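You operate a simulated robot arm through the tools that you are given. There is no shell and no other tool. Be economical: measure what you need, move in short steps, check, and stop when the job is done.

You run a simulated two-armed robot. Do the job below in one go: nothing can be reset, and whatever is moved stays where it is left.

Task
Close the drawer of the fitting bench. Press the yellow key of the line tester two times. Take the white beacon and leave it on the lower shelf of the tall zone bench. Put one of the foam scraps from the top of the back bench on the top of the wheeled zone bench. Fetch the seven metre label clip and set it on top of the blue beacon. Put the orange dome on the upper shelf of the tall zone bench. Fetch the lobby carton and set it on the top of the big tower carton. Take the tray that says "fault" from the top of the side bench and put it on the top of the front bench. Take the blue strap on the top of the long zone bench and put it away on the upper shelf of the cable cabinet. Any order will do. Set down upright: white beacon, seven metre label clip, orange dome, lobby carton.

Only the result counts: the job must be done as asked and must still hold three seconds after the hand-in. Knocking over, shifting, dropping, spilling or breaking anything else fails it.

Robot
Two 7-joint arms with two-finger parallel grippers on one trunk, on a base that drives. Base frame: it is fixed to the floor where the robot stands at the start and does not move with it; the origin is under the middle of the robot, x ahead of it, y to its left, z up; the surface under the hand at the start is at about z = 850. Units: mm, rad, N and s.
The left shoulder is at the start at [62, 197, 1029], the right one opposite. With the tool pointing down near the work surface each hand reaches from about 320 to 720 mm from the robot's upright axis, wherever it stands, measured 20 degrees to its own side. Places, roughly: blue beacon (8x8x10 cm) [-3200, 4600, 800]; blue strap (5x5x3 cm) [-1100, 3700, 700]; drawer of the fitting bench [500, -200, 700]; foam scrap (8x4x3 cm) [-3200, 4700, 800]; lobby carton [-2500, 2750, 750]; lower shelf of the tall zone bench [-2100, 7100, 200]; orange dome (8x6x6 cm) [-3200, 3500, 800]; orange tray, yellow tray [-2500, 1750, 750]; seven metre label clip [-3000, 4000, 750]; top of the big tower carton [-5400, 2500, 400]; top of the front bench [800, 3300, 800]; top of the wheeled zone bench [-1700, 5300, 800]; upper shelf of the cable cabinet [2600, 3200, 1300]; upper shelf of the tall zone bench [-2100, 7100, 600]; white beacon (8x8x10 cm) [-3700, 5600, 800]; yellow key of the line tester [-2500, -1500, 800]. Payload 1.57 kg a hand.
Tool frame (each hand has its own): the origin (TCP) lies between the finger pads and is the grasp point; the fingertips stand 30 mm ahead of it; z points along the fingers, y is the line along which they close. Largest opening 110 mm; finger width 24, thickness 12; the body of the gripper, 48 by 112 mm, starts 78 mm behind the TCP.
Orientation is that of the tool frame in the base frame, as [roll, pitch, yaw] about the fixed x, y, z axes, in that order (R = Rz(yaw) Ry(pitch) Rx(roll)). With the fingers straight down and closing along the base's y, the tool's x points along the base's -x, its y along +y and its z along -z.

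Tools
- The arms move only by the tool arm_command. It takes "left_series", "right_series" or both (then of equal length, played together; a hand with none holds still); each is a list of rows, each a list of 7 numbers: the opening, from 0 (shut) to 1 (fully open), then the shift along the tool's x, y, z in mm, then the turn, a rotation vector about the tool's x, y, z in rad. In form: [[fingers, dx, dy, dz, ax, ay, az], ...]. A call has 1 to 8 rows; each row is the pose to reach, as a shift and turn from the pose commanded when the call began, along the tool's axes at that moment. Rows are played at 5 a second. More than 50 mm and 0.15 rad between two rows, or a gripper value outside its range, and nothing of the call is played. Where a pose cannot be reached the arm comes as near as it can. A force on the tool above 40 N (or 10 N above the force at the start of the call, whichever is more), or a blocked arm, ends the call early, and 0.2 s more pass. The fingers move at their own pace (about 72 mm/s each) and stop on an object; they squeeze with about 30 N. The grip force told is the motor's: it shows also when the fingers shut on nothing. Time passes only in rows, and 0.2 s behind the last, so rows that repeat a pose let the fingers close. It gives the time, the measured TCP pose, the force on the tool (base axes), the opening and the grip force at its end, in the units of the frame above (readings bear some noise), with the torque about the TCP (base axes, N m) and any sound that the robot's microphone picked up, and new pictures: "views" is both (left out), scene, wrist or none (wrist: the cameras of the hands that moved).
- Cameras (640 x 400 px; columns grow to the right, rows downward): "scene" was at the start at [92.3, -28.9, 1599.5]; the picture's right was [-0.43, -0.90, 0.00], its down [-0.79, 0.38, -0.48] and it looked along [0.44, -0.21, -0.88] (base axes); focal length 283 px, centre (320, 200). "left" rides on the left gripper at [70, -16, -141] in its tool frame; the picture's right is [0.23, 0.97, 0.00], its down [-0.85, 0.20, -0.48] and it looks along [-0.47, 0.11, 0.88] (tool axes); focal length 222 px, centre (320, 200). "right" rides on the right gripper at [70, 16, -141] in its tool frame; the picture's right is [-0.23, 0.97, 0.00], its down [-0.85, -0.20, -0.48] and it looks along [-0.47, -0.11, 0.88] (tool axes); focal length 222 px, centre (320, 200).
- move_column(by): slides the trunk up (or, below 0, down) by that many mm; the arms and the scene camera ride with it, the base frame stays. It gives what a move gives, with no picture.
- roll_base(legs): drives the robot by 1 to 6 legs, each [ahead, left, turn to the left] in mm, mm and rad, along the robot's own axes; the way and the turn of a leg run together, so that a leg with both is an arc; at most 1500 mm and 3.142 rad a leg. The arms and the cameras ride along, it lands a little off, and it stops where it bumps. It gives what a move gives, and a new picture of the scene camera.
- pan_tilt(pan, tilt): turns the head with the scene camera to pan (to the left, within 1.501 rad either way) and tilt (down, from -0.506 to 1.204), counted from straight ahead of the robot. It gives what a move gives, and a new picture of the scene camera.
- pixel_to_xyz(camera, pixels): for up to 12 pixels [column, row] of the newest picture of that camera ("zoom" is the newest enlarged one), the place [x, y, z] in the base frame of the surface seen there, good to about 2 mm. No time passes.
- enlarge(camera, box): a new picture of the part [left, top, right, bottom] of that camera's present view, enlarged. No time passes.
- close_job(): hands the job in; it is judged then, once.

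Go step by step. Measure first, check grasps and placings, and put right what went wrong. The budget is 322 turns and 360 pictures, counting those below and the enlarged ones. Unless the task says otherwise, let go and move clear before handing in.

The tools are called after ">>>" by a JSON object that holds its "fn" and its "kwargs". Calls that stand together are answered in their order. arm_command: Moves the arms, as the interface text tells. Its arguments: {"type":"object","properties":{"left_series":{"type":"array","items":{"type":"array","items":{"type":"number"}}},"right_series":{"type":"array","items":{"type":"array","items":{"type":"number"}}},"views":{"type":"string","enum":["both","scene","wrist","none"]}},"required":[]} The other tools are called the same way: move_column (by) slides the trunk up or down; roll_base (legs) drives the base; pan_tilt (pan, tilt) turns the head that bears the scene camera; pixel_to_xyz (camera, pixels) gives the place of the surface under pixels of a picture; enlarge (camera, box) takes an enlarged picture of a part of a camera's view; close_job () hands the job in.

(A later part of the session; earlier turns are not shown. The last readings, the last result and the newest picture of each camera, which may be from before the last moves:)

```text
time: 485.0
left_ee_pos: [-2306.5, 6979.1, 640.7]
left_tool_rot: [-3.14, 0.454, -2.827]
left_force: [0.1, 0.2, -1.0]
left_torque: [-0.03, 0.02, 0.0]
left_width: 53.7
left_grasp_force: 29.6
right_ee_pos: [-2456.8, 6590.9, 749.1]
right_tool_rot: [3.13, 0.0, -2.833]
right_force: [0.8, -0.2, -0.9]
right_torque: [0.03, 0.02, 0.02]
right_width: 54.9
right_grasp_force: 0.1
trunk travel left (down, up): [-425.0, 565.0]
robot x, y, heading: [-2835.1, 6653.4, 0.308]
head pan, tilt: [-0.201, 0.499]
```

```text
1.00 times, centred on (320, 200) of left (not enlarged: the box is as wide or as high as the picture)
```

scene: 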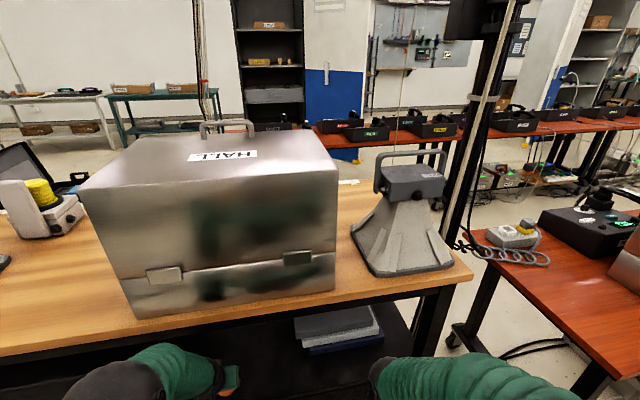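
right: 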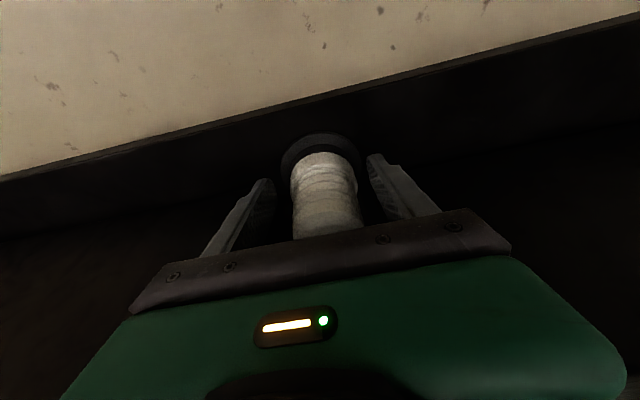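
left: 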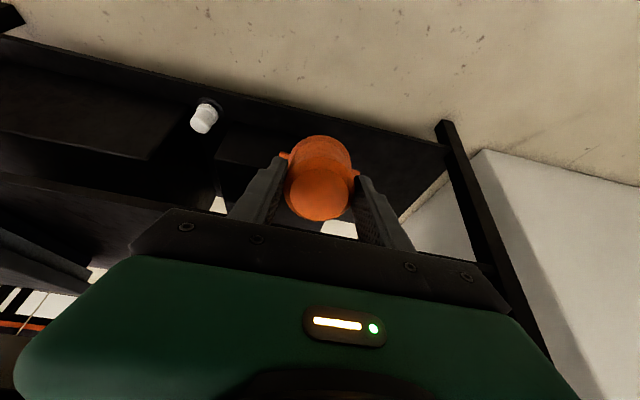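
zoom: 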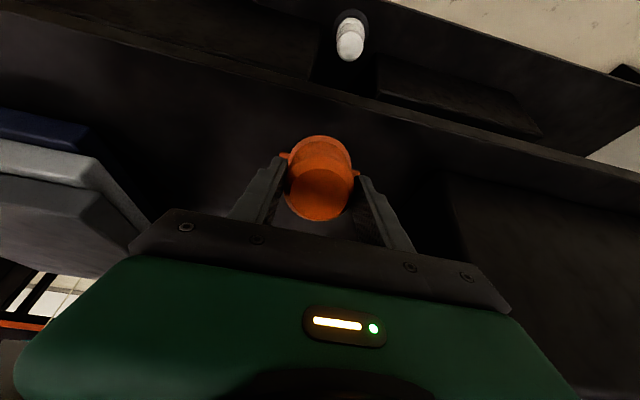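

The dome is over the shelf between box and books. Lower to contact.

>>> {"fn": "arm_command", "kwargs": {"left_series": [[0, 6, 0, 13, 0, 0, 0], [0, 9, 0, 18, 0, 0, 0], [0, 10.5, 0, 21, 0, 0, 0], [0, 12, 0, 24, 0, 0, 0]], "views": "wrist"}}

```text
time: 486.0
left_ee_pos: [-2308.9, 6979.8, 614.9]
left_tool_rot: [-3.139, 0.457, -2.827]
left_force: [-0.2, -0.6, 0.0]
left_torque: [0.02, 0.01, 0.0]
left_width: 53.7
left_grasp_force: 29.7
right_ee_pos: [-2457.7, 6590.3, 751.5]
right_tool_rot: [3.131, 0.003, -2.832]
right_force: [0.1, 0.2, 0.0]
right_torque: [-0.02, -0.01, 0.03]
right_width: 54.9
right_grasp_force: 0.0
trunk travel left (down, up): [-425.0, 565.0]
robot x, y, heading: [-2833.3, 6651.3, 0.309]
head pan, tilt: [-0.201, 0.499]
```

left: 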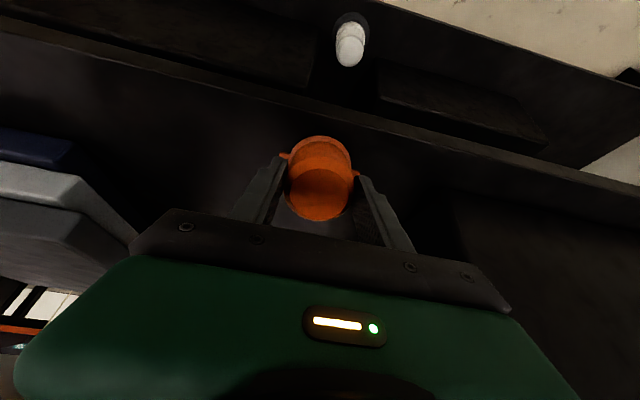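

>>> {"fn": "arm_command", "kwargs": {"left_series": [[0, 1, 0, 2, 0, 0, 0], [0, 2, 0, 4, 0, 0, 0], [0, 2.5, 0, 5, 0, 0, 0]], "views": "none"}}

```text
time: 486.8
left_ee_pos: [-2307.7, 6977.9, 612.8]
left_tool_rot: [-3.14, 0.464, -2.826]
left_force: [1.3, 5.2, 21.1]
left_torque: [0.31, -0.15, 0.16]
left_width: 54.1
left_grasp_force: 29.4
right_ee_pos: [-2459.7, 6589.2, 751.1]
right_tool_rot: [3.13, 0.005, -2.834]
right_force: [-0.7, 0.4, 0.3]
right_torque: [-0.03, 0.01, -0.02]
right_width: 54.8
right_grasp_force: 0.0
trunk travel left (down, up): [-425.0, 565.0]
robot x, y, heading: [-2831.0, 6652.6, 0.305]
head pan, tilt: [-0.201, 0.499]
```

Contact 21 N. Rotate a little upright about the rim, ease, then open.

>>> {"fn": "arm_command", "kwargs": {"left_series": [[0, -3, 0, 0.5, 0, 0.05, 0], [0, -6.5, 0, 1.3, 0, 0.1, 0], [0, -6.5, 0, 1.3, 0, 0.1, 0], [0.2, -6.5, 0, 1.3, 0, 0.1, 0], [0.75, -6.5, 0, 1.3, 0, 0.1, 0], [0.75, -6.5, 0, 1.3, 0, 0.1, 0], [0.75, -6.5, 0, 1.3, 0, 0.1, 0]], "views": "wrist"}}

```text
time: 488.4
left_ee_pos: [-2303.0, 6979.9, 612.2]
left_tool_rot: [-3.14, 0.355, -2.826]
left_force: [-1.1, 0.8, 0.3]
left_torque: [0.01, 0.06, 0.01]
left_width: 82.3
left_grasp_force: 0.1
right_ee_pos: [-2458.8, 6589.0, 750.1]
right_tool_rot: [3.132, 0.003, -2.834]
right_force: [1.1, 1.0, -1.3]
right_torque: [0.0, 0.02, -0.01]
right_width: 55.2
right_grasp_force: 0.1
trunk travel left (down, up): [-425.0, 565.0]
robot x, y, heading: [-2830.9, 6653.6, 0.31]
head pan, tilt: [-0.201, 0.499]
```

left: 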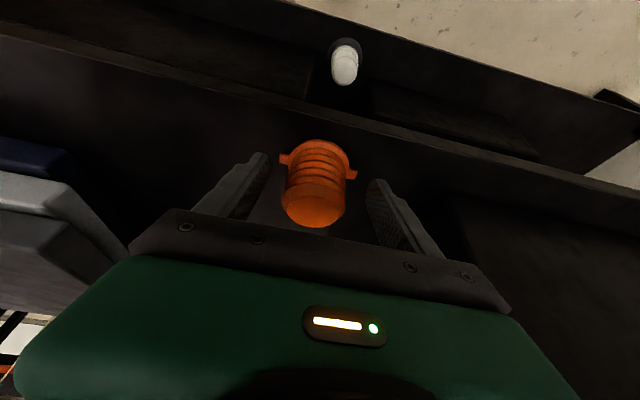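

The dome stands upright. Back straight out 300 mm and check.

>>> {"fn": "roll_base", "kwargs": {"legs": [[-300, 0, 0]]}}

>>> {"fn": "pan_tilt", "kwargs": {"pan": 0.15, "tilt": 0.55}}

```text
time: 490.4
left_ee_pos: [-2583.0, 6889.9, 612.0]
left_tool_rot: [-3.14, 0.357, -2.834]
left_force: [-0.2, 0.1, 0.1]
left_torque: [0.0, 0.0, -0.02]
left_width: 82.6
left_grasp_force: 0.1
right_ee_pos: [-2742.3, 6499.1, 750.2]
right_tool_rot: [3.132, 0.003, -2.838]
right_force: [0.1, 0.1, 0.2]
right_torque: [-0.01, -0.02, 0.02]
right_width: 55.0
right_grasp_force: 0.0
trunk travel left (down, up): [-425.0, 565.0]
robot x, y, heading: [-3113.6, 6567.0, 0.302]
head pan, tilt: [-0.201, 0.499]
```

scene: 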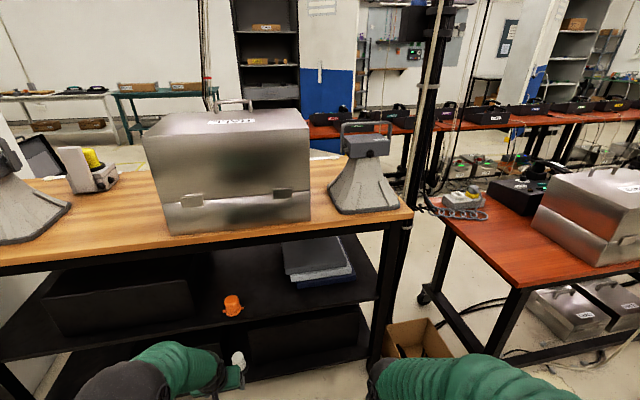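

```text
time: 491.2
left_ee_pos: [-2583.5, 6889.7, 612.9]
left_tool_rot: [-3.139, 0.357, -2.83]
left_force: [0.3, -0.9, -0.4]
left_torque: [0.0, 0.02, -0.03]
left_width: 82.5
left_grasp_force: 0.0
right_ee_pos: [-2739.9, 6499.7, 750.7]
right_tool_rot: [3.13, 0.005, -2.837]
right_force: [-0.3, 0.1, -0.7]
right_torque: [-0.01, 0.01, -0.01]
right_width: 55.1
right_grasp_force: 0.0
trunk travel left (down, up): [-425.0, 565.0]
robot x, y, heading: [-3116.0, 6560.5, 0.299]
head pan, tilt: [0.15, 0.55]
```

scene: 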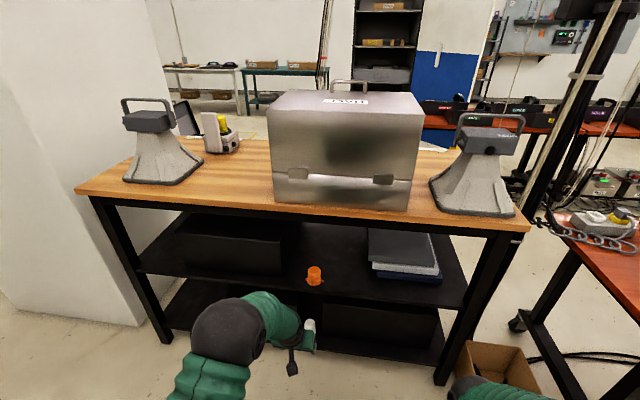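

The dome stands on the upper shelf at (314,275). Retract the left hand upright and raise the column to working height.

>>> {"fn": "arm_command", "kwargs": {"left_series": [[0.5, 20, 0, -40, 0, 0.05, 0], [0.5, 40, 0, -80, 0, 0.1, 0], [0.5, 61, 0, -120, 0, 0.15, 0], [0.5, 82, 0, -160, 0, 0.2, 0], [0.5, 103, 0, -200, 0, 0.25, 0], [0.5, 124, 0, -240, 0, 0.3, 0], [0.5, 145, 0, -280, 0, 0.357, 0]], "views": "none"}}

>>> {"fn": "move_column", "kwargs": {"by": 200}}

>>> {"fn": "pan_tilt", "kwargs": {"pan": -1.1, "tilt": 0.4}}

```text
time: 492.8
left_ee_pos: [-2811.5, 6813.1, 824.5]
left_tool_rot: [-3.14, 0.003, -2.833]
left_force: [-0.3, 0.4, 0.4]
left_torque: [-0.01, -0.01, 0.0]
left_width: 54.8
left_grasp_force: 0.1
right_ee_pos: [-2742.3, 6498.2, 751.3]
right_tool_rot: [3.131, 0.005, -2.839]
right_force: [0.6, -0.4, -0.7]
right_torque: [0.03, -0.01, 0.0]
right_width: 55.0
right_grasp_force: 0.0
trunk travel left (down, up): [-425.0, 565.0]
robot x, y, heading: [-3118.0, 6564.8, 0.302]
head pan, tilt: [0.15, 0.55]
```

```text
time: 495.0
left_ee_pos: [-2811.2, 6813.3, 1023.3]
left_tool_rot: [-3.14, 0.003, -2.834]
left_force: [0.1, 1.3, 0.3]
left_torque: [-0.01, 0.01, 0.01]
left_width: 54.9
left_grasp_force: 0.1
right_ee_pos: [-2742.3, 6498.8, 949.9]
right_tool_rot: [3.132, 0.005, -2.837]
right_force: [-0.6, -0.3, 0.3]
right_torque: [-0.03, -0.03, -0.02]
right_width: 55.1
right_grasp_force: 0.1
trunk travel left (down, up): [-625.0, 365.0]
robot x, y, heading: [-3114.8, 6564.1, 0.297]
head pan, tilt: [0.15, 0.55]
```

```text
time: 496.4
left_ee_pos: [-2809.7, 6814.2, 1023.9]
left_tool_rot: [-3.141, 0.001, -2.834]
left_force: [0.2, -0.5, 0.1]
left_torque: [0.03, 0.06, -0.04]
left_width: 55.0
left_grasp_force: 0.0
right_ee_pos: [-2740.1, 6500.1, 950.0]
right_tool_rot: [3.13, 0.005, -2.839]
right_force: [0.1, -0.3, 0.8]
right_torque: [-0.05, -0.01, -0.01]
right_width: 55.1
right_grasp_force: 0.0
trunk travel left (down, up): [-625.0, 365.0]
robot x, y, heading: [-3117.5, 6563.4, 0.299]
head pan, tilt: [-1.1, 0.4]
```

scene: 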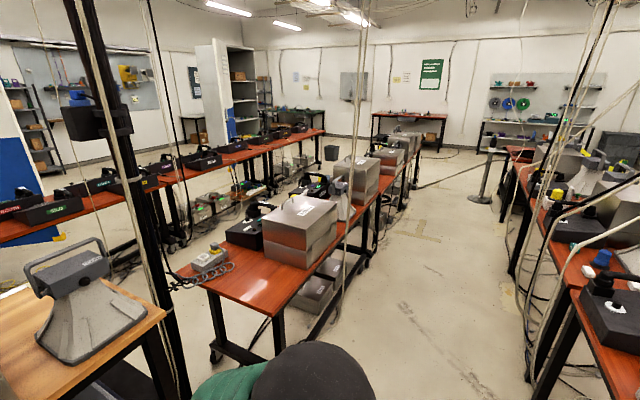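

>>> {"fn": "pixel_to_xyz", "kwargs": {"camera": "scene", "pixels": [[180, 276], [275, 325], [217, 358], [375, 195], [600, 258], [588, 270], [545, 395], [350, 270], [535, 350], [620, 370], [240, 275], [255, 350]]}}

>>> {"fn": "enlarge", "kwargs": {"camera": "scene", "box": [480, 180, 640, 400]}}

```text
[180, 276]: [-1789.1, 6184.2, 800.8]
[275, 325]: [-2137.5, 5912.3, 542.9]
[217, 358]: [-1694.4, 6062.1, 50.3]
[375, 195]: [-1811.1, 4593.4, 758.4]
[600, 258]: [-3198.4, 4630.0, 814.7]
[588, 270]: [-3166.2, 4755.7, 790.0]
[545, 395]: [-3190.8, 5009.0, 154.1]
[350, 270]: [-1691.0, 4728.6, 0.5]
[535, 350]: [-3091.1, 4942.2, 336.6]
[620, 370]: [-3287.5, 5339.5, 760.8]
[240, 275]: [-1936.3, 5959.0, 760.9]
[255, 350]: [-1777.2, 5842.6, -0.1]
```

```text
1.82 times, centred on (560, 290) of scene
```

zoom: 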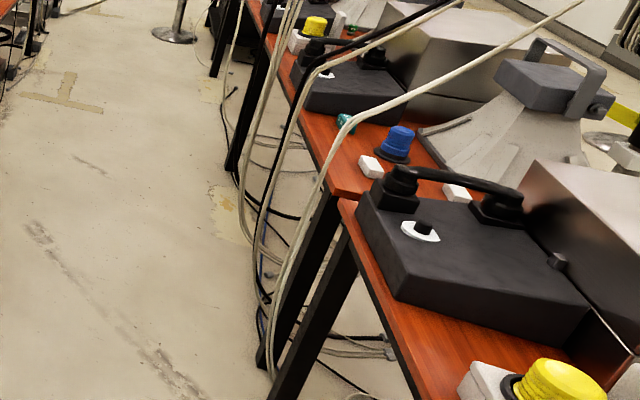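

>>> {"fn": "pixel_to_xyz", "kwargs": {"camera": "zoom", "pixels": [[350, 120], [322, 165], [300, 230], [275, 310], [440, 80], [540, 25], [370, 165], [455, 191], [397, 140], [345, 122], [318, 70], [265, 200]]}}

```text
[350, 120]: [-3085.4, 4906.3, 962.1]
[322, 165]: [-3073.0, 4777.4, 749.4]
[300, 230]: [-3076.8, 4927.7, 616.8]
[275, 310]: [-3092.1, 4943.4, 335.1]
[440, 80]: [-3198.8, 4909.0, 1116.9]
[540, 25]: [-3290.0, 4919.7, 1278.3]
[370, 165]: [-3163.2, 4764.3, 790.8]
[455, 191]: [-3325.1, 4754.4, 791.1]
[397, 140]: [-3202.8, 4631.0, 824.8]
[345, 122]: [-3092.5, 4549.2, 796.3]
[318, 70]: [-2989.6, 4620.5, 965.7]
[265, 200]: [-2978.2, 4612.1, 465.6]
```

Foam scraps are the white blocks at (-3163,4764) and (-3325,4754); cables hang at (-3085,4906) and (-2985,4615). I enter the aisle from the north and turn west between them.

>>> {"fn": "roll_base", "kwargs": {"legs": [[0, 0, -1.6], [628, 155, 0], [1050, -30, 0], [0, 0, -1.84]]}}

>>> {"fn": "pan_tilt", "kwargs": {"pan": 0.0, "tilt": 0.6}}

```text
time: 513.2
left_ee_pos: [-2910.6, 4838.4, 1024.0]
left_tool_rot: [-3.14, 0.002, 0.04]
left_force: [-0.1, -0.3, 0.4]
left_torque: [0.0, 0.01, 0.0]
left_width: 54.9
left_grasp_force: 0.0
right_ee_pos: [-2894.3, 5159.4, 951.0]
right_tool_rot: [3.131, 0.003, 0.037]
right_force: [-0.3, -0.9, -0.8]
right_torque: [-0.02, 0.03, 0.02]
right_width: 55.0
right_grasp_force: 0.0
trunk travel left (down, up): [-625.0, 365.0]
robot x, y, heading: [-2552.8, 4995.3, -3.112]
head pan, tilt: [-1.1, 0.4]
```

scene: 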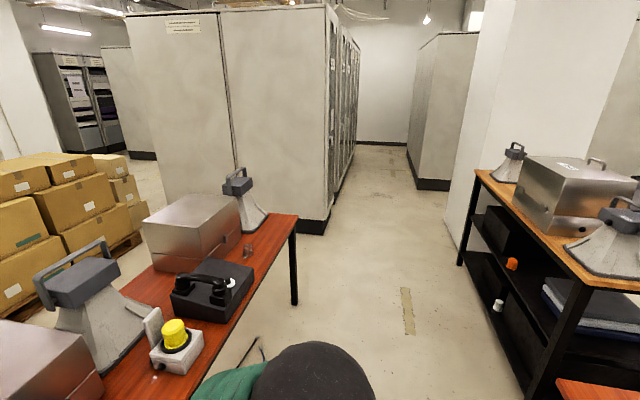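

```text
time: 514.6
left_ee_pos: [-2910.5, 4838.9, 1024.9]
left_tool_rot: [-3.139, 0.002, 0.039]
left_force: [0.4, 0.3, -0.1]
left_torque: [0.0, 0.05, -0.03]
left_width: 54.9
left_grasp_force: 0.1
right_ee_pos: [-2893.5, 5160.0, 952.2]
right_tool_rot: [3.131, 0.005, 0.033]
right_force: [-0.4, 0.2, 0.1]
right_torque: [0.01, -0.05, 0.0]
right_width: 55.2
right_grasp_force: 0.0
trunk travel left (down, up): [-625.0, 365.0]
robot x, y, heading: [-2550.0, 4993.4, -3.112]
head pan, tilt: [0.0, 0.6]
```

scene: 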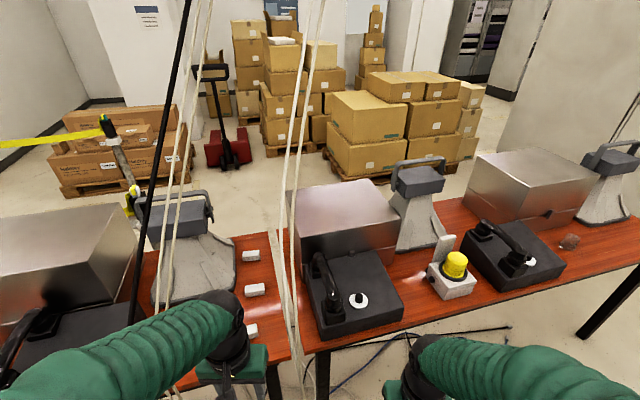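

>>> {"fn": "pixel_to_xyz", "kwargs": {"camera": "scene", "pixels": [[251, 255], [253, 288], [251, 331], [293, 300], [289, 200], [300, 120], [165, 240], [148, 200], [178, 150], [245, 327], [258, 334], [170, 390]]}}

>>> {"fn": "enlarge", "kwargs": {"camera": "scene", "box": [130, 220, 330, 400]}}

```text
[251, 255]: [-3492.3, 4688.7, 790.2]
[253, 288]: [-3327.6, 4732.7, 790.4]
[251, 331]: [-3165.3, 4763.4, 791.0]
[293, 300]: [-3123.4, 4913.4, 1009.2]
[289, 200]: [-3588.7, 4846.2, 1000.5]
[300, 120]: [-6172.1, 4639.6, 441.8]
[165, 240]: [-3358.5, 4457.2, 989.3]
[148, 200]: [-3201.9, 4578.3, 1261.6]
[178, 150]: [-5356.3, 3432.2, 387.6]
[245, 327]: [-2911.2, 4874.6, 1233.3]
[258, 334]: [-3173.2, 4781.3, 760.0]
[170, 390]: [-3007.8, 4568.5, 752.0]
```

```text
2.22 times, centred on (230, 310) of scene
```

zoom: 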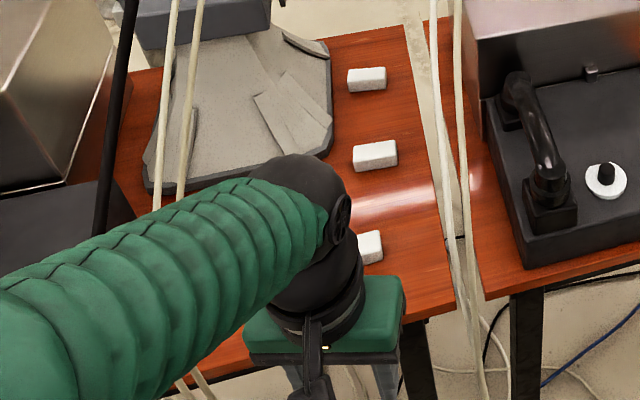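

>>> {"fn": "arm_command", "kwargs": {"left_series": [[0.95, -10, 40, 0, 0, 0, 0], [0.95, -50, 66, 5, 0, 0, 0], [0.95, -95, 66, 15, 0, 0, 0], [0.95, -140, 66, 30, 0, 0, 0], [0.95, -180, 66, 50, 0, 0, 0], [0.95, -218, 66, 75, 0, 0, 0], [0.95, -245, 66, 110, 0, 0, 0], [0.95, -258, 66, 150, 0, 0, 0]], "views": "both"}}

```text
time: 516.4
left_ee_pos: [-3164.9, 4758.7, 873.1]
left_tool_rot: [-3.141, 0.002, 0.043]
left_force: [-0.4, -0.7, 0.3]
left_torque: [-0.01, 0.0, 0.02]
left_width: 104.4
left_grasp_force: 0.1
right_ee_pos: [-2893.9, 5159.3, 951.0]
right_tool_rot: [3.132, 0.004, 0.034]
right_force: [-0.7, 0.2, -0.1]
right_torque: [-0.01, -0.03, -0.02]
right_width: 55.0
right_grasp_force: 0.1
trunk travel left (down, up): [-625.0, 365.0]
robot x, y, heading: [-2551.4, 4997.0, -3.11]
head pan, tilt: [0.0, 0.6]
```

scene: 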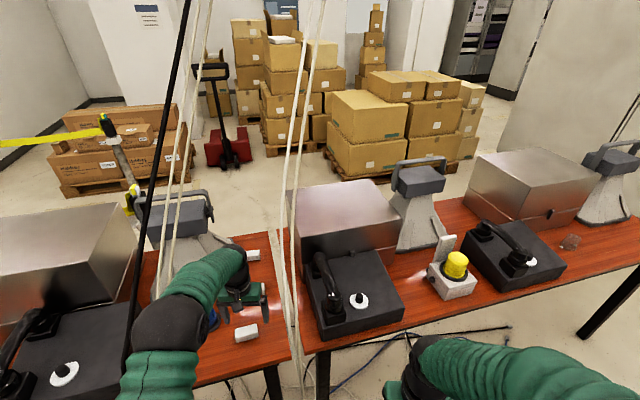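
left: 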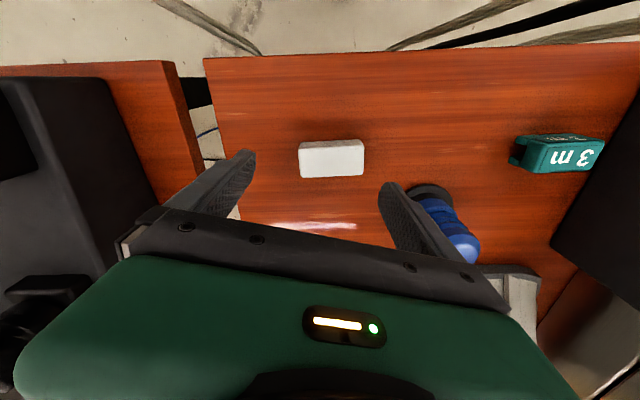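

>>> {"fn": "pixel_to_xyz", "kwargs": {"camera": "left", "pixels": [[302, 150], [360, 146], [304, 175], [362, 172], [332, 160], [430, 190], [462, 245], [445, 215], [560, 152]]}}

```text
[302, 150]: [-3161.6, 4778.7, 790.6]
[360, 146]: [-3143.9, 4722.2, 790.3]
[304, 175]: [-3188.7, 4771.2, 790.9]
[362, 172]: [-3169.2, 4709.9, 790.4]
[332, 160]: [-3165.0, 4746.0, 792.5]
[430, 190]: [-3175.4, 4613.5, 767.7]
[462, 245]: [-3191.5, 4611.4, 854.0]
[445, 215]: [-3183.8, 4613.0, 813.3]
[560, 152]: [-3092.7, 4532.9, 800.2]
```

Foam centre (-3166,4746), aligned with the bench. Turn 0.27, shift 13 mm, lower and close.

>>> {"fn": "arm_command", "kwargs": {"left_series": [[0.86, 0, 6, 0, 0, 0, -0.13], [0.86, 0, 13, 0, 0, 0, -0.267], [0.86, 0, 13, 40, 0, 0, -0.267], [0.86, 0, 13, 70, 0, 0, -0.267], [0.86, 0, 13, 77, 0, 0, -0.267], [0.4, 0, 13, 77, 0, 0, -0.267], [0, 0, 13, 77, 0, 0, -0.267], [0, 0, 13, 77, 0, 0, -0.267]], "views": "wrist"}}

```text
time: 518.2
left_ee_pos: [-3163.4, 4748.6, 798.9]
left_tool_rot: [-3.139, 0.002, 0.306]
left_force: [-0.2, -0.6, 0.1]
left_torque: [0.0, -0.03, 0.03]
left_width: 68.5
left_grasp_force: 29.9
right_ee_pos: [-2893.2, 5160.2, 951.8]
right_tool_rot: [3.134, 0.006, 0.034]
right_force: [0.4, 0.1, 0.2]
right_torque: [-0.05, 0.0, 0.01]
right_width: 54.9
right_grasp_force: 0.1
trunk travel left (down, up): [-625.0, 365.0]
robot x, y, heading: [-2549.0, 5002.1, -3.11]
head pan, tilt: [0.0, 0.6]
```

left: 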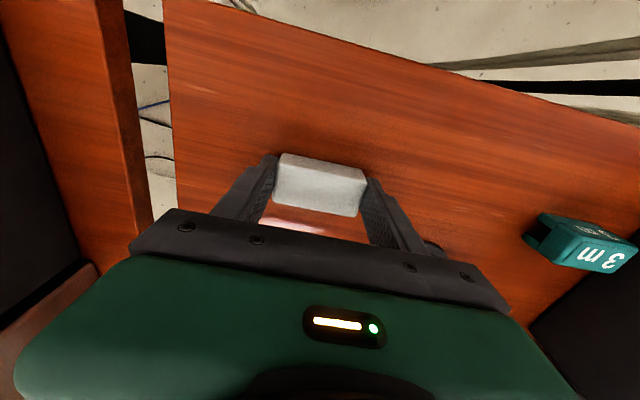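

Foam gripped. Lift and draw back between the cables.

>>> {"fn": "arm_command", "kwargs": {"left_series": [[0, 0, 0, -25, 0, 0, 0], [0, 0, 0, -70, 0, 0, 0], [0, 15, 5, -110, 0, 0, 0], [0, 55, 15, -130, 0, 0, 0], [0, 98, 22, -150, 0, 0, 0], [0, 140, 25, -170, 0, 0, 0], [0, 184, 25, -185, 0, 0, 0], [0, 230, 20, -200, 0, 0, 0]], "views": "both"}}

```text
time: 520.0
left_ee_pos: [-2936.9, 4799.6, 998.2]
left_tool_rot: [-3.14, 0.003, 0.309]
left_force: [0.0, 0.4, -0.4]
left_torque: [-0.02, 0.03, 0.01]
left_width: 68.1
left_grasp_force: 29.8
right_ee_pos: [-2891.8, 5160.7, 952.1]
right_tool_rot: [3.131, 0.007, 0.035]
right_force: [0.3, 0.1, 0.3]
right_torque: [-0.02, 0.0, -0.02]
right_width: 55.2
right_grasp_force: 0.0
trunk travel left (down, up): [-625.0, 365.0]
robot x, y, heading: [-2553.8, 4997.7, -3.112]
head pan, tilt: [0.0, 0.6]
```

scene: 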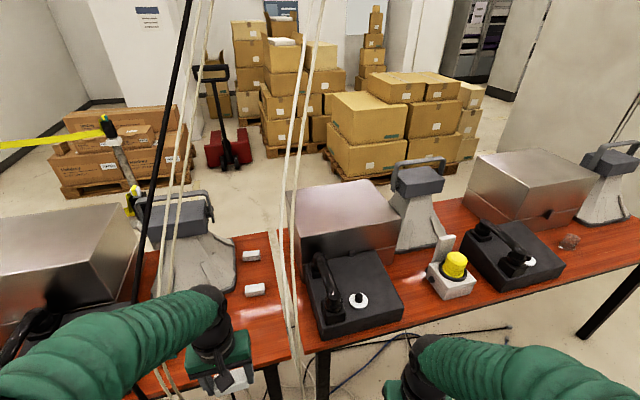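
left: 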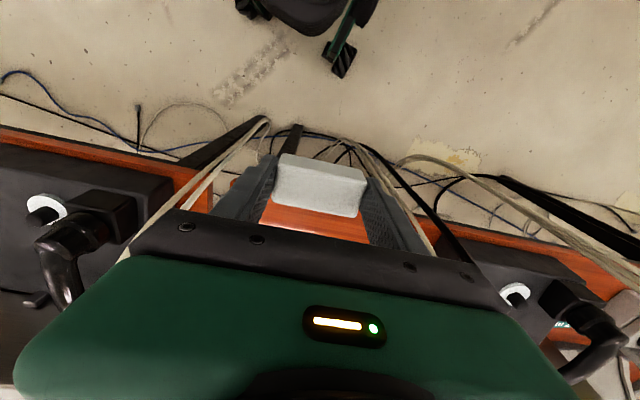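

Turn around to face the wheeled zone bench.

>>> {"fn": "roll_base", "kwargs": {"legs": [[0, 0, -2.86]]}}

>>> {"fn": "pan_tilt", "kwargs": {"pan": 0.2, "tilt": 0.65}}

```text
time: 527.1
left_ee_pos: [-2233.9, 5300.6, 996.9]
left_tool_rot: [-3.141, -0.001, -2.543]
left_force: [0.5, 0.4, -0.5]
left_torque: [-0.01, -0.01, 0.02]
left_width: 68.3
left_grasp_force: 30.0
right_ee_pos: [-2174.9, 4942.5, 949.9]
right_tool_rot: [3.131, 0.006, -2.815]
right_force: [0.9, 1.1, 1.1]
right_torque: [0.0, 0.02, 0.0]
right_width: 55.1
right_grasp_force: 0.2
trunk travel left (down, up): [-625.0, 365.0]
robot x, y, heading: [-2551.6, 4995.6, 0.324]
head pan, tilt: [0.0, 0.6]
```

scene: 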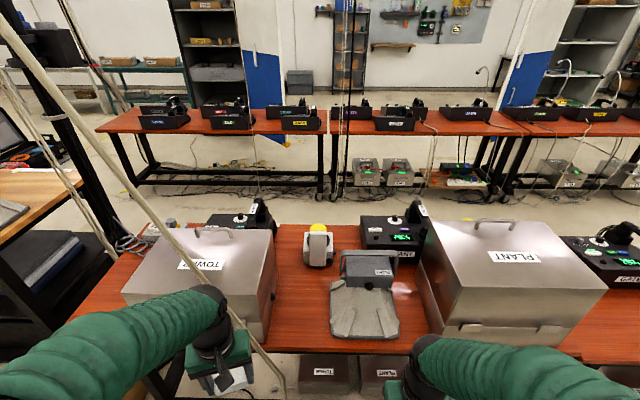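

```text
time: 527.8
left_ee_pos: [-2235.5, 5302.6, 996.1]
left_tool_rot: [-3.14, 0.001, -2.543]
left_force: [1.1, 0.9, 0.0]
left_torque: [0.03, 0.02, 0.02]
left_width: 68.5
left_grasp_force: 29.4
right_ee_pos: [-2176.1, 4941.8, 951.5]
right_tool_rot: [3.131, 0.005, -2.814]
right_force: [-0.3, 0.2, -0.8]
right_torque: [0.01, 0.0, -0.01]
right_width: 55.0
right_grasp_force: 0.0
trunk travel left (down, up): [-625.0, 365.0]
robot x, y, heading: [-2552.5, 4998.5, 0.323]
head pan, tilt: [0.201, 0.649]
```

scene: 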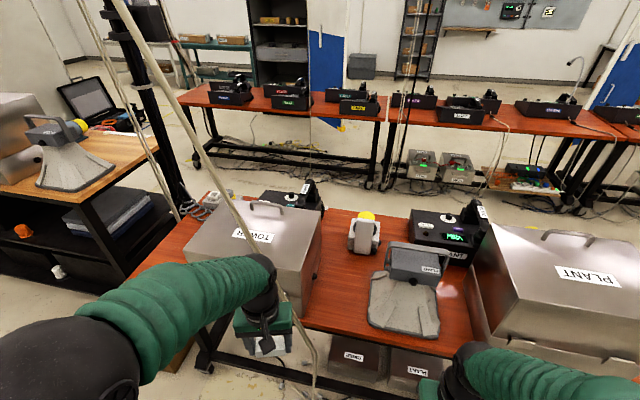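

>>> {"fn": "pixel_to_xyz", "kwargs": {"camera": "scene", "pixels": [[345, 300], [335, 322], [345, 275], [200, 150], [230, 210], [290, 300], [308, 340], [316, 380], [318, 290], [368, 310], [350, 330], [360, 245]]}}

>>> {"fn": "enlarge", "kwargs": {"camera": "scene", "box": [180, 180, 480, 380]}}

```text
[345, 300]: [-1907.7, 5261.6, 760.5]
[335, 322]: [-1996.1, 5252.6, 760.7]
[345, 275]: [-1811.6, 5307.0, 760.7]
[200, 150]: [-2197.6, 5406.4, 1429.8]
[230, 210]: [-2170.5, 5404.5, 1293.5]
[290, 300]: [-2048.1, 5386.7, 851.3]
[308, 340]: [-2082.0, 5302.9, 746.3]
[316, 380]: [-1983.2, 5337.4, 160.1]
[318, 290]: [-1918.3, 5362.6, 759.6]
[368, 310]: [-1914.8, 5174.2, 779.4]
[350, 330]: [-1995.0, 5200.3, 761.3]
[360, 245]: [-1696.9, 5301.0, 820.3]
```

```text
2.00 times, centred on (330, 280) of scene
```

zoom: 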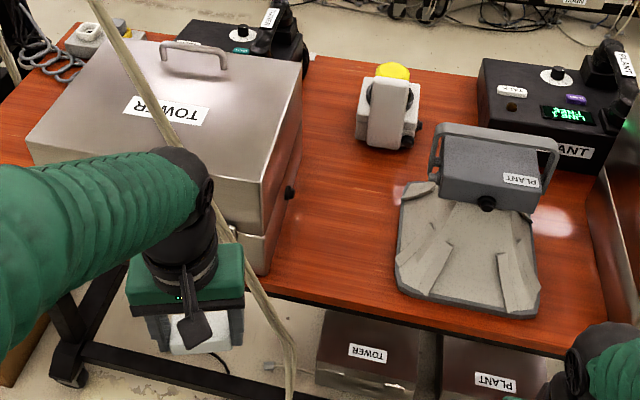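

A cable hangs at about (-2120,5350), just by the bench front; free top at (-1930,5262). I shift the base right and a bit ahead, keeping clear of the cable.

>>> {"fn": "roll_base", "kwargs": {"legs": [[0, -110, 0], [50, 0, 0]]}}

```text
time: 529.5
left_ee_pos: [-2156.4, 5207.3, 999.5]
left_tool_rot: [3.141, 0.008, -2.544]
left_force: [0.6, 0.6, 0.3]
left_torque: [-0.05, -0.05, -0.02]
left_width: 67.9
left_grasp_force: 30.0
right_ee_pos: [-2098.0, 4848.3, 952.6]
right_tool_rot: [3.132, 0.014, -2.818]
right_force: [-1.3, -1.1, -0.3]
right_torque: [0.02, -0.02, 0.01]
right_width: 55.0
right_grasp_force: 0.0
trunk travel left (down, up): [-625.0, 365.0]
robot x, y, heading: [-2468.1, 4909.5, 0.323]
head pan, tilt: [0.201, 0.649]
```

scene: 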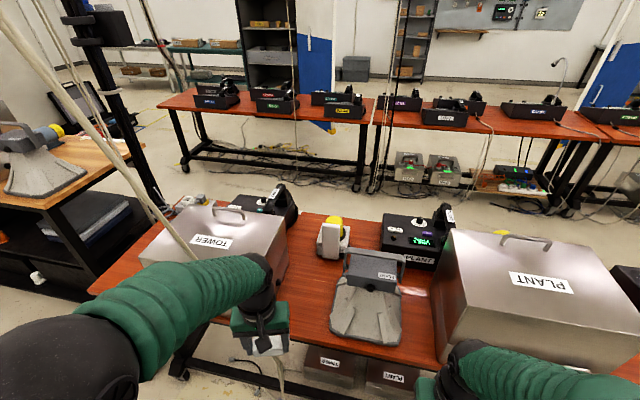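

>>> {"fn": "arm_command", "kwargs": {"left_series": [[0, -28, -27, 10, 0, 0, 0.09], [0, -56, -54, 25, 0, 0, 0.18], [0, -70, -68, 40, 0, 0, 0.28], [0, -107, -72, 62, 0, 0, 0.28], [0, -144, -75, 85, 0, 0, 0.28], [0, -181, -79, 110, 0, 0, 0.28], [0, -218, -82, 138, 0, 0, 0.28]], "views": "both"}}

```text
time: 531.1
left_ee_pos: [-1930.7, 5273.9, 860.3]
left_tool_rot: [-3.136, 0.001, -2.825]
left_force: [0.1, -0.3, -1.0]
left_torque: [-0.02, 0.02, 0.0]
left_width: 68.3
left_grasp_force: 29.9
right_ee_pos: [-2094.2, 4858.3, 951.8]
right_tool_rot: [3.138, 0.004, -2.817]
right_force: [0.1, -0.3, -0.2]
right_torque: [-0.01, 0.02, -0.01]
right_width: 55.2
right_grasp_force: 0.0
trunk travel left (down, up): [-625.0, 365.0]
robot x, y, heading: [-2470.9, 4910.1, 0.32]
head pan, tilt: [0.201, 0.649]
```

scene: 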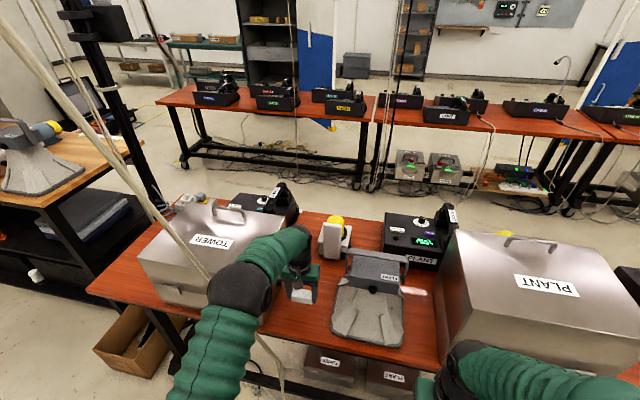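
left: 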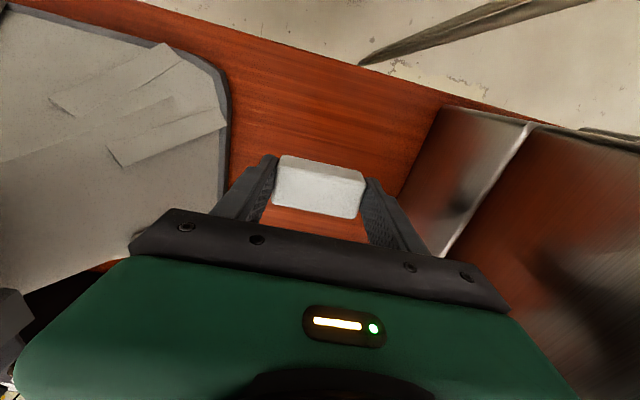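

Clear. Lower 59 mm, open, lift.

>>> {"fn": "arm_command", "kwargs": {"left_series": [[0, 0, 0, 40, 0, 0, 0], [0, 0, 0, 55, 0, 0, 0], [0, 0, 0, 60, 0, 0, 0], [0.8, 0, 0, 60, 0, 0, 0], [0.8, 0, 0, 60, 0, 0, 0], [0.8, 0, 0, 30, 0, 0, 0], [0.8, 0, 0, -15, 0, 0, 0], [0.8, 0, 0, -60, 0, 0, 0]], "views": "wrist"}}

```text
time: 532.9
left_ee_pos: [-1930.1, 5272.9, 920.6]
left_tool_rot: [-3.132, 0.001, -2.822]
left_force: [-0.1, 0.4, -0.1]
left_torque: [-0.01, -0.01, -0.02]
left_width: 88.0
left_grasp_force: 0.0
right_ee_pos: [-2096.3, 4856.6, 954.0]
right_tool_rot: [3.138, 0.007, -2.817]
right_force: [-0.7, -1.4, 0.1]
right_torque: [0.0, -0.04, -0.01]
right_width: 55.2
right_grasp_force: 0.0
trunk travel left (down, up): [-625.0, 365.0]
robot x, y, heading: [-2468.8, 4904.1, 0.318]
head pan, tilt: [0.201, 0.649]
```

left: 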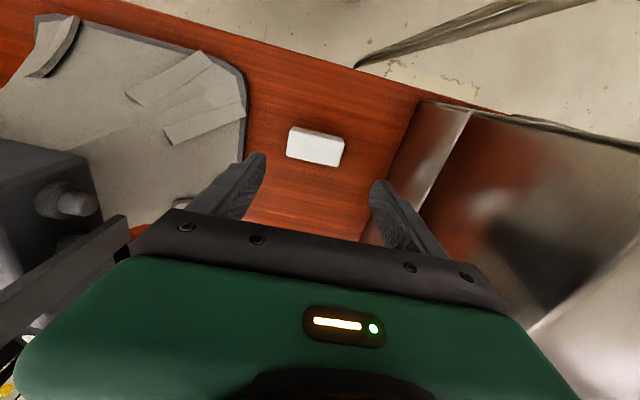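

Foam is on the wheeled bench. Retract by the same way.

>>> {"fn": "arm_command", "kwargs": {"left_series": [[0.6, 37, -10, -25, 0, 0, 0], [0.6, 75, -20, -45, 0, 0, 0], [0.6, 112, -29, -60, 0, 0, 0], [0.6, 149, -38, -70, 0, 0, 0], [0.6, 190, -40, -75, 0, 0, 0], [0.6, 230, -41, -80, 0, 0, 0], [0.6, 266, -41, -80, 0, 0, 0]], "views": "none"}}

```text
time: 534.5
left_ee_pos: [-2168.9, 5146.8, 1000.2]
left_tool_rot: [-3.134, 0.004, -2.824]
left_force: [-1.1, 0.4, -0.9]
left_torque: [0.02, -0.03, 0.01]
left_width: 66.1
left_grasp_force: 0.0
right_ee_pos: [-2096.4, 4857.2, 953.0]
right_tool_rot: [3.136, 0.007, -2.817]
right_force: [0.0, -0.2, -0.1]
right_torque: [0.01, -0.06, -0.01]
right_width: 55.0
right_grasp_force: 0.0
trunk travel left (down, up): [-625.0, 365.0]
robot x, y, heading: [-2469.1, 4907.1, 0.321]
head pan, tilt: [0.201, 0.649]
```

Now drive to the label clip's stretch and face west.

>>> {"fn": "roll_base", "kwargs": {"legs": [[-91, -715, 0], [0, 0, 2.85]]}}

>>> {"fn": "pan_tilt", "kwargs": {"pan": 0.0, "tilt": 0.6}}

```text
time: 544.9
left_ee_pos: [-2700.0, 4099.6, 997.9]
left_tool_rot: [-3.134, 0.0, -0.072]
left_force: [0.8, -0.8, 0.5]
left_torque: [0.05, -0.01, 0.0]
left_width: 65.9
left_grasp_force: 0.1
right_ee_pos: [-2655.0, 4396.1, 952.6]
right_tool_rot: [3.139, 0.005, -0.066]
right_force: [0.4, -0.7, 0.6]
right_torque: [0.04, -0.04, 0.0]
right_width: 55.0
right_grasp_force: 0.0
trunk travel left (down, up): [-625.0, 365.0]
robot x, y, heading: [-2330.8, 4208.6, 3.072]
head pan, tilt: [0.201, 0.649]
```

scene: 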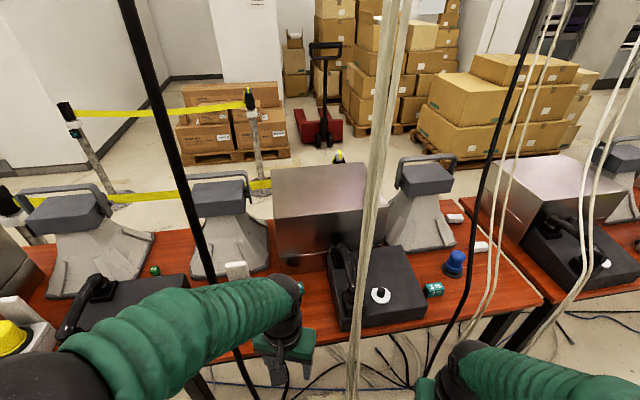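

```text
time: 545.6
left_ee_pos: [-2698.4, 4099.8, 999.4]
left_tool_rot: [-3.134, 0.002, -0.073]
left_force: [-0.4, 0.4, 0.4]
left_torque: [0.02, 0.0, 0.02]
left_width: 66.1
left_grasp_force: 0.0
right_ee_pos: [-2655.7, 4398.0, 953.2]
right_tool_rot: [3.138, 0.006, -0.065]
right_force: [-0.2, -0.1, -1.0]
right_torque: [0.03, -0.01, 0.04]
right_width: 54.9
right_grasp_force: 0.1
trunk travel left (down, up): [-625.0, 365.0]
robot x, y, heading: [-2331.5, 4206.5, 3.073]
head pan, tilt: [0.0, 0.6]
```

scene: 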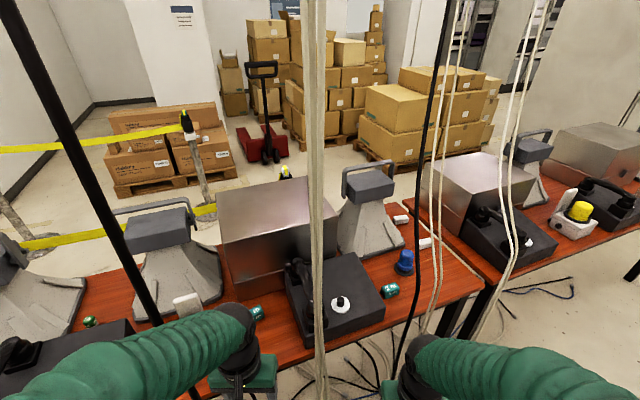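

>>> {"fn": "enlarge", "kwargs": {"camera": "scene", "box": [120, 250, 420, 400]}}

>>> {"fn": "pixel_to_xyz", "kwargs": {"camera": "scene", "pixels": [[257, 312], [318, 300], [316, 150], [322, 380], [70, 120], [130, 260], [155, 310], [404, 262], [391, 290], [187, 303], [414, 290], [440, 100]]}}

```text
2.13 times, centred on (270, 325) of scene
```

zoom: 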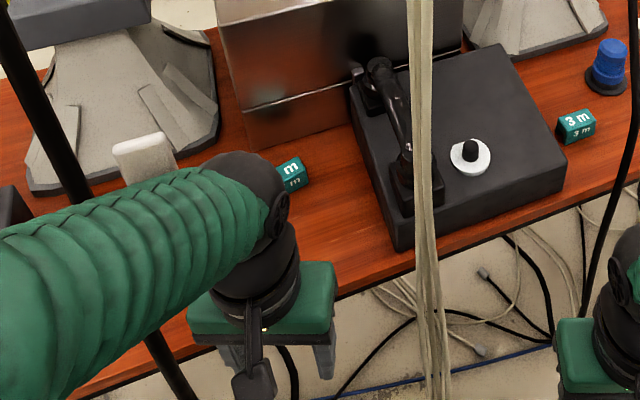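

```text
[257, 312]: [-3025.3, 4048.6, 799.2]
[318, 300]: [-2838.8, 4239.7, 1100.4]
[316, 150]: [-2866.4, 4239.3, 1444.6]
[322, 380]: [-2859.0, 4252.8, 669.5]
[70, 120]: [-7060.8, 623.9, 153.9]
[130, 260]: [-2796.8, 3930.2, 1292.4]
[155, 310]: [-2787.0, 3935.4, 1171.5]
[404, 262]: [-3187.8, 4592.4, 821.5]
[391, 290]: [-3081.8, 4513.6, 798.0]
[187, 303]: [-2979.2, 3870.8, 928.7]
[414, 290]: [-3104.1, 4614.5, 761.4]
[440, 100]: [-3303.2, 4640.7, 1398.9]
```

>>> {"fn": "enlarge", "kwargs": {"camera": "left", "box": [0, 0, 640, 400]}}

```text
1.00 times, centred on (320, 200) of left (not enlarged: the box is as wide or as high as the picture)
```

zoom: 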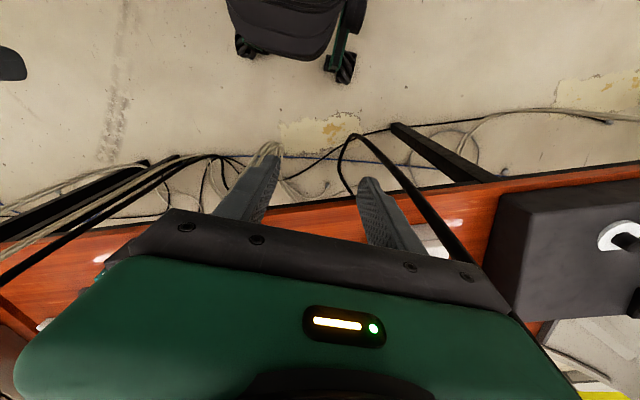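

>>> {"fn": "arm_command", "kwargs": {"left_series": [[0.6, 0, 30, 0, 0, 0, 0], [0.6, 0, 60, 0, 0, 0, 0], [0.6, 0, 65, 0, 0, 0, 0]], "views": "none"}}

>>> {"fn": "roll_base", "kwargs": {"legs": [[86, -57, 0]]}}

```text
time: 546.4
left_ee_pos: [-2703.1, 4035.1, 996.1]
left_tool_rot: [-3.134, 0.003, -0.072]
left_force: [0.9, 0.4, 0.0]
left_torque: [0.01, 0.01, -0.01]
left_width: 65.9
left_grasp_force: 0.0
right_ee_pos: [-2655.4, 4396.9, 952.9]
right_tool_rot: [3.138, 0.005, -0.065]
right_force: [0.8, -0.2, -0.3]
right_torque: [0.0, 0.01, 0.0]
right_width: 54.8
right_grasp_force: 0.0
trunk travel left (down, up): [-625.0, 365.0]
robot x, y, heading: [-2326.6, 4207.8, 3.073]
head pan, tilt: [0.0, 0.6]
```

```text
time: 547.6
left_ee_pos: [-2787.9, 4084.3, 994.0]
left_tool_rot: [-3.121, 0.001, -0.071]
left_force: [0.6, -1.2, -0.4]
left_torque: [0.15, 0.0, 0.01]
left_width: 66.0
left_grasp_force: 0.1
right_ee_pos: [-2739.3, 4445.6, 953.7]
right_tool_rot: [-3.133, 0.008, -0.064]
right_force: [-0.8, -0.9, -0.3]
right_torque: [0.11, -0.01, 0.03]
right_width: 55.1
right_grasp_force: 0.0
trunk travel left (down, up): [-625.0, 365.0]
robot x, y, heading: [-2413.4, 4270.2, 3.075]
head pan, tilt: [0.0, 0.6]
```

scene: 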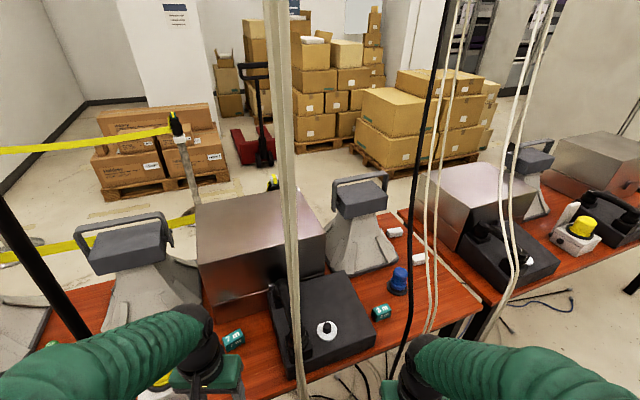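

>>> {"fn": "enlarge", "kwargs": {"camera": "scene", "box": [190, 300, 420, 400]}}

>>> {"fn": "pixel_to_xyz", "kwargs": {"camera": "zoom", "pixels": [[115, 100], [105, 90], [130, 92], [110, 115], [150, 112], [100, 130]]}}

```text
2.78 times, centred on (305, 350) of scene
```

zoom: 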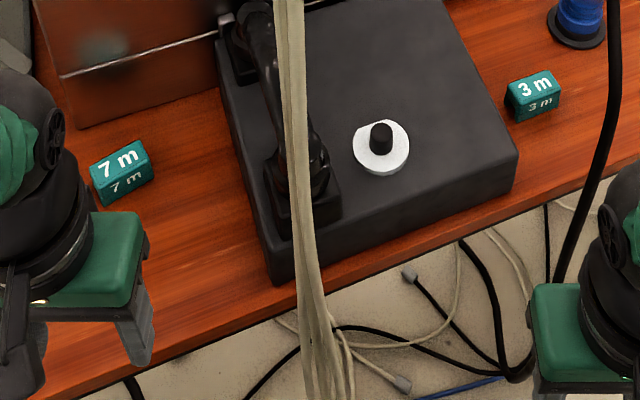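

```text
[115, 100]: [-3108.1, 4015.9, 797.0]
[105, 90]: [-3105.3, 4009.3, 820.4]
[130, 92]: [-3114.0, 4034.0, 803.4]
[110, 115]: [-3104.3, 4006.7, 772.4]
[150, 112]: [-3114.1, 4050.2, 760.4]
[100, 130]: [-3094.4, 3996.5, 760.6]
```

The clip reads "7 m". Measure it and move the left hand above it.

>>> {"fn": "pixel_to_xyz", "kwargs": {"camera": "zoom", "pixels": [[120, 162], [93, 163], [143, 143], [150, 152], [103, 182], [125, 185], [100, 200], [152, 172]]}}

>>> {"fn": "arm_command", "kwargs": {"left_series": [[0.7, -40, 5, 5, 0, 0, 0], [0.7, -80, 10, 10, 0, 0, 0], [0.7, -120, 15, 20, 0, 0, 0]], "views": "both"}}

```text
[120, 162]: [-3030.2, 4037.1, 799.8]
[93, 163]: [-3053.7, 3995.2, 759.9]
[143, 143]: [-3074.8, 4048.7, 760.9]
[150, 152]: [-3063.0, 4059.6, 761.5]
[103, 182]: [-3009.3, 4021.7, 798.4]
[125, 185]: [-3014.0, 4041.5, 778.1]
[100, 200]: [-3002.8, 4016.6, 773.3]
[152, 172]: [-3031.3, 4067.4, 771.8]
```

```text
time: 548.4
left_ee_pos: [-2908.0, 4083.6, 972.6]
left_tool_rot: [-3.127, 0.001, -0.071]
left_force: [0.6, -0.4, 0.3]
left_torque: [0.06, -0.01, -0.03]
left_width: 77.2
left_grasp_force: 0.2
right_ee_pos: [-2740.8, 4450.3, 952.6]
right_tool_rot: [-3.139, 0.003, -0.063]
right_force: [-0.5, -0.3, 0.3]
right_torque: [0.03, 0.0, -0.01]
right_width: 55.1
right_grasp_force: 0.0
trunk travel left (down, up): [-625.0, 365.0]
robot x, y, heading: [-2416.5, 4267.8, 3.075]
head pan, tilt: [0.0, 0.6]
```

scene: 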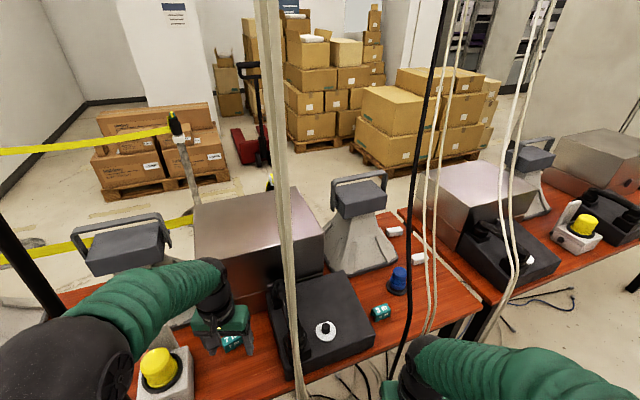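
left: 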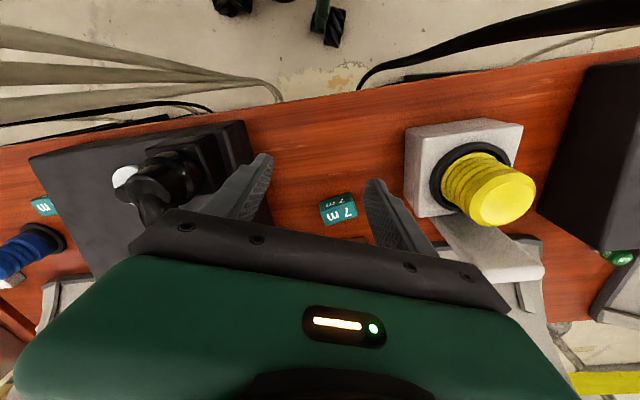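

>>> {"fn": "enlarge", "kwargs": {"camera": "left", "box": [260, 150, 420, 250]}}

>>> {"fn": "pixel_to_xyz", "kwargs": {"camera": "zoom", "pixels": [[248, 225], [370, 205], [380, 280], [262, 300], [310, 250], [250, 190], [360, 180], [310, 200]]}}

```text
4.00 times, centred on (340, 200) of left
```

zoom: 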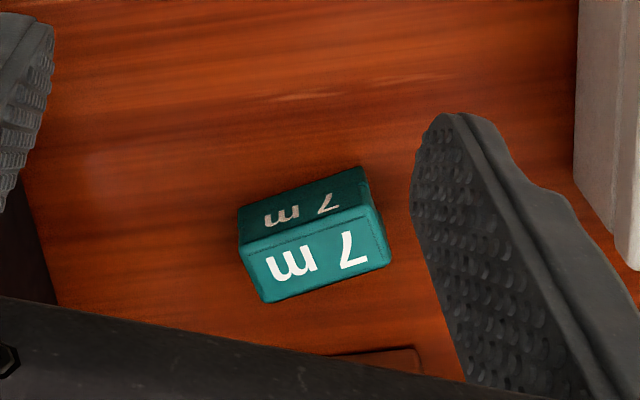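

```text
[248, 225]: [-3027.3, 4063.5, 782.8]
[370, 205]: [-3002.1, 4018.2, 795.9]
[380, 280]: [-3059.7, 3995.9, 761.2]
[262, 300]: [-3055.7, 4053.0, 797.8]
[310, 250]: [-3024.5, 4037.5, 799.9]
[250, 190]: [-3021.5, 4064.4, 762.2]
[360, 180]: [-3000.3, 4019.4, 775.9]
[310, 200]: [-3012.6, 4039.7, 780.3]
```

>>> {"fn": "pixel_to_xyz", "kwargs": {"camera": "zoom", "pixels": [[255, 255], [365, 217], [378, 258], [270, 292], [320, 237], [325, 275], [262, 272], [375, 240]]}}

```text
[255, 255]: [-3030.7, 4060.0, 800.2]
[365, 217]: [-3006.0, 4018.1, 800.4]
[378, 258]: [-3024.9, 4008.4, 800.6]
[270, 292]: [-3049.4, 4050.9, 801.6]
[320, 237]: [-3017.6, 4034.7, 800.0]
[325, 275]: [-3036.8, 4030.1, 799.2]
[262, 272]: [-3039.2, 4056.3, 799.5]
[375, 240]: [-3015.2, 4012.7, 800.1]
```

Clip "7 m": centre (-3028,4034), 54×26×40, z 760–800; grip along its length with yaw ≈0.53. Before that I measure the cables near the blue beacon.

>>> {"fn": "pixel_to_xyz", "kwargs": {"camera": "scene", "pixels": [[418, 160], [412, 250], [405, 330], [431, 60], [443, 20], [440, 150], [432, 230], [428, 310], [460, 60], [398, 270], [398, 285], [515, 200]]}}

>>> {"fn": "enlarge", "kwargs": {"camera": "scene", "box": [360, 200, 480, 350]}}

```text
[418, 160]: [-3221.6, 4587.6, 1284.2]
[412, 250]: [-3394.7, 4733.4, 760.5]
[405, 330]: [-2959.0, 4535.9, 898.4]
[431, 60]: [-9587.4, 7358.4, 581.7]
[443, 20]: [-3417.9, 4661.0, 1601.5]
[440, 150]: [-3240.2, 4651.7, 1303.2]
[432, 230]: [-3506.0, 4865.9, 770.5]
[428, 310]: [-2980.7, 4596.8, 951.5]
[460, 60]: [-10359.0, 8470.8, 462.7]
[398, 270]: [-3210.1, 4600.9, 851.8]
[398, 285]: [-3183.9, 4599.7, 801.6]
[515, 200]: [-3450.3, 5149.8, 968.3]
```

```text
2.67 times, centred on (420, 275) of scene
```

zoom: 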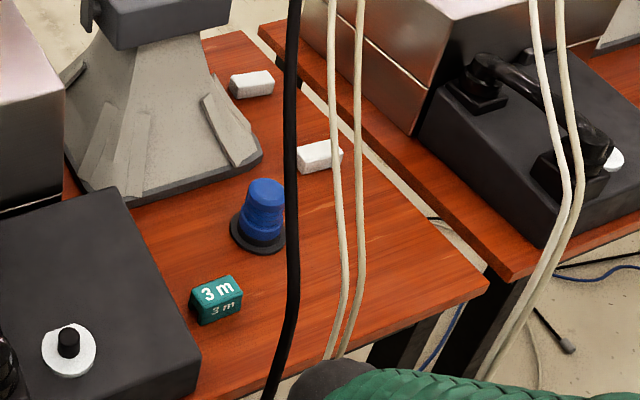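

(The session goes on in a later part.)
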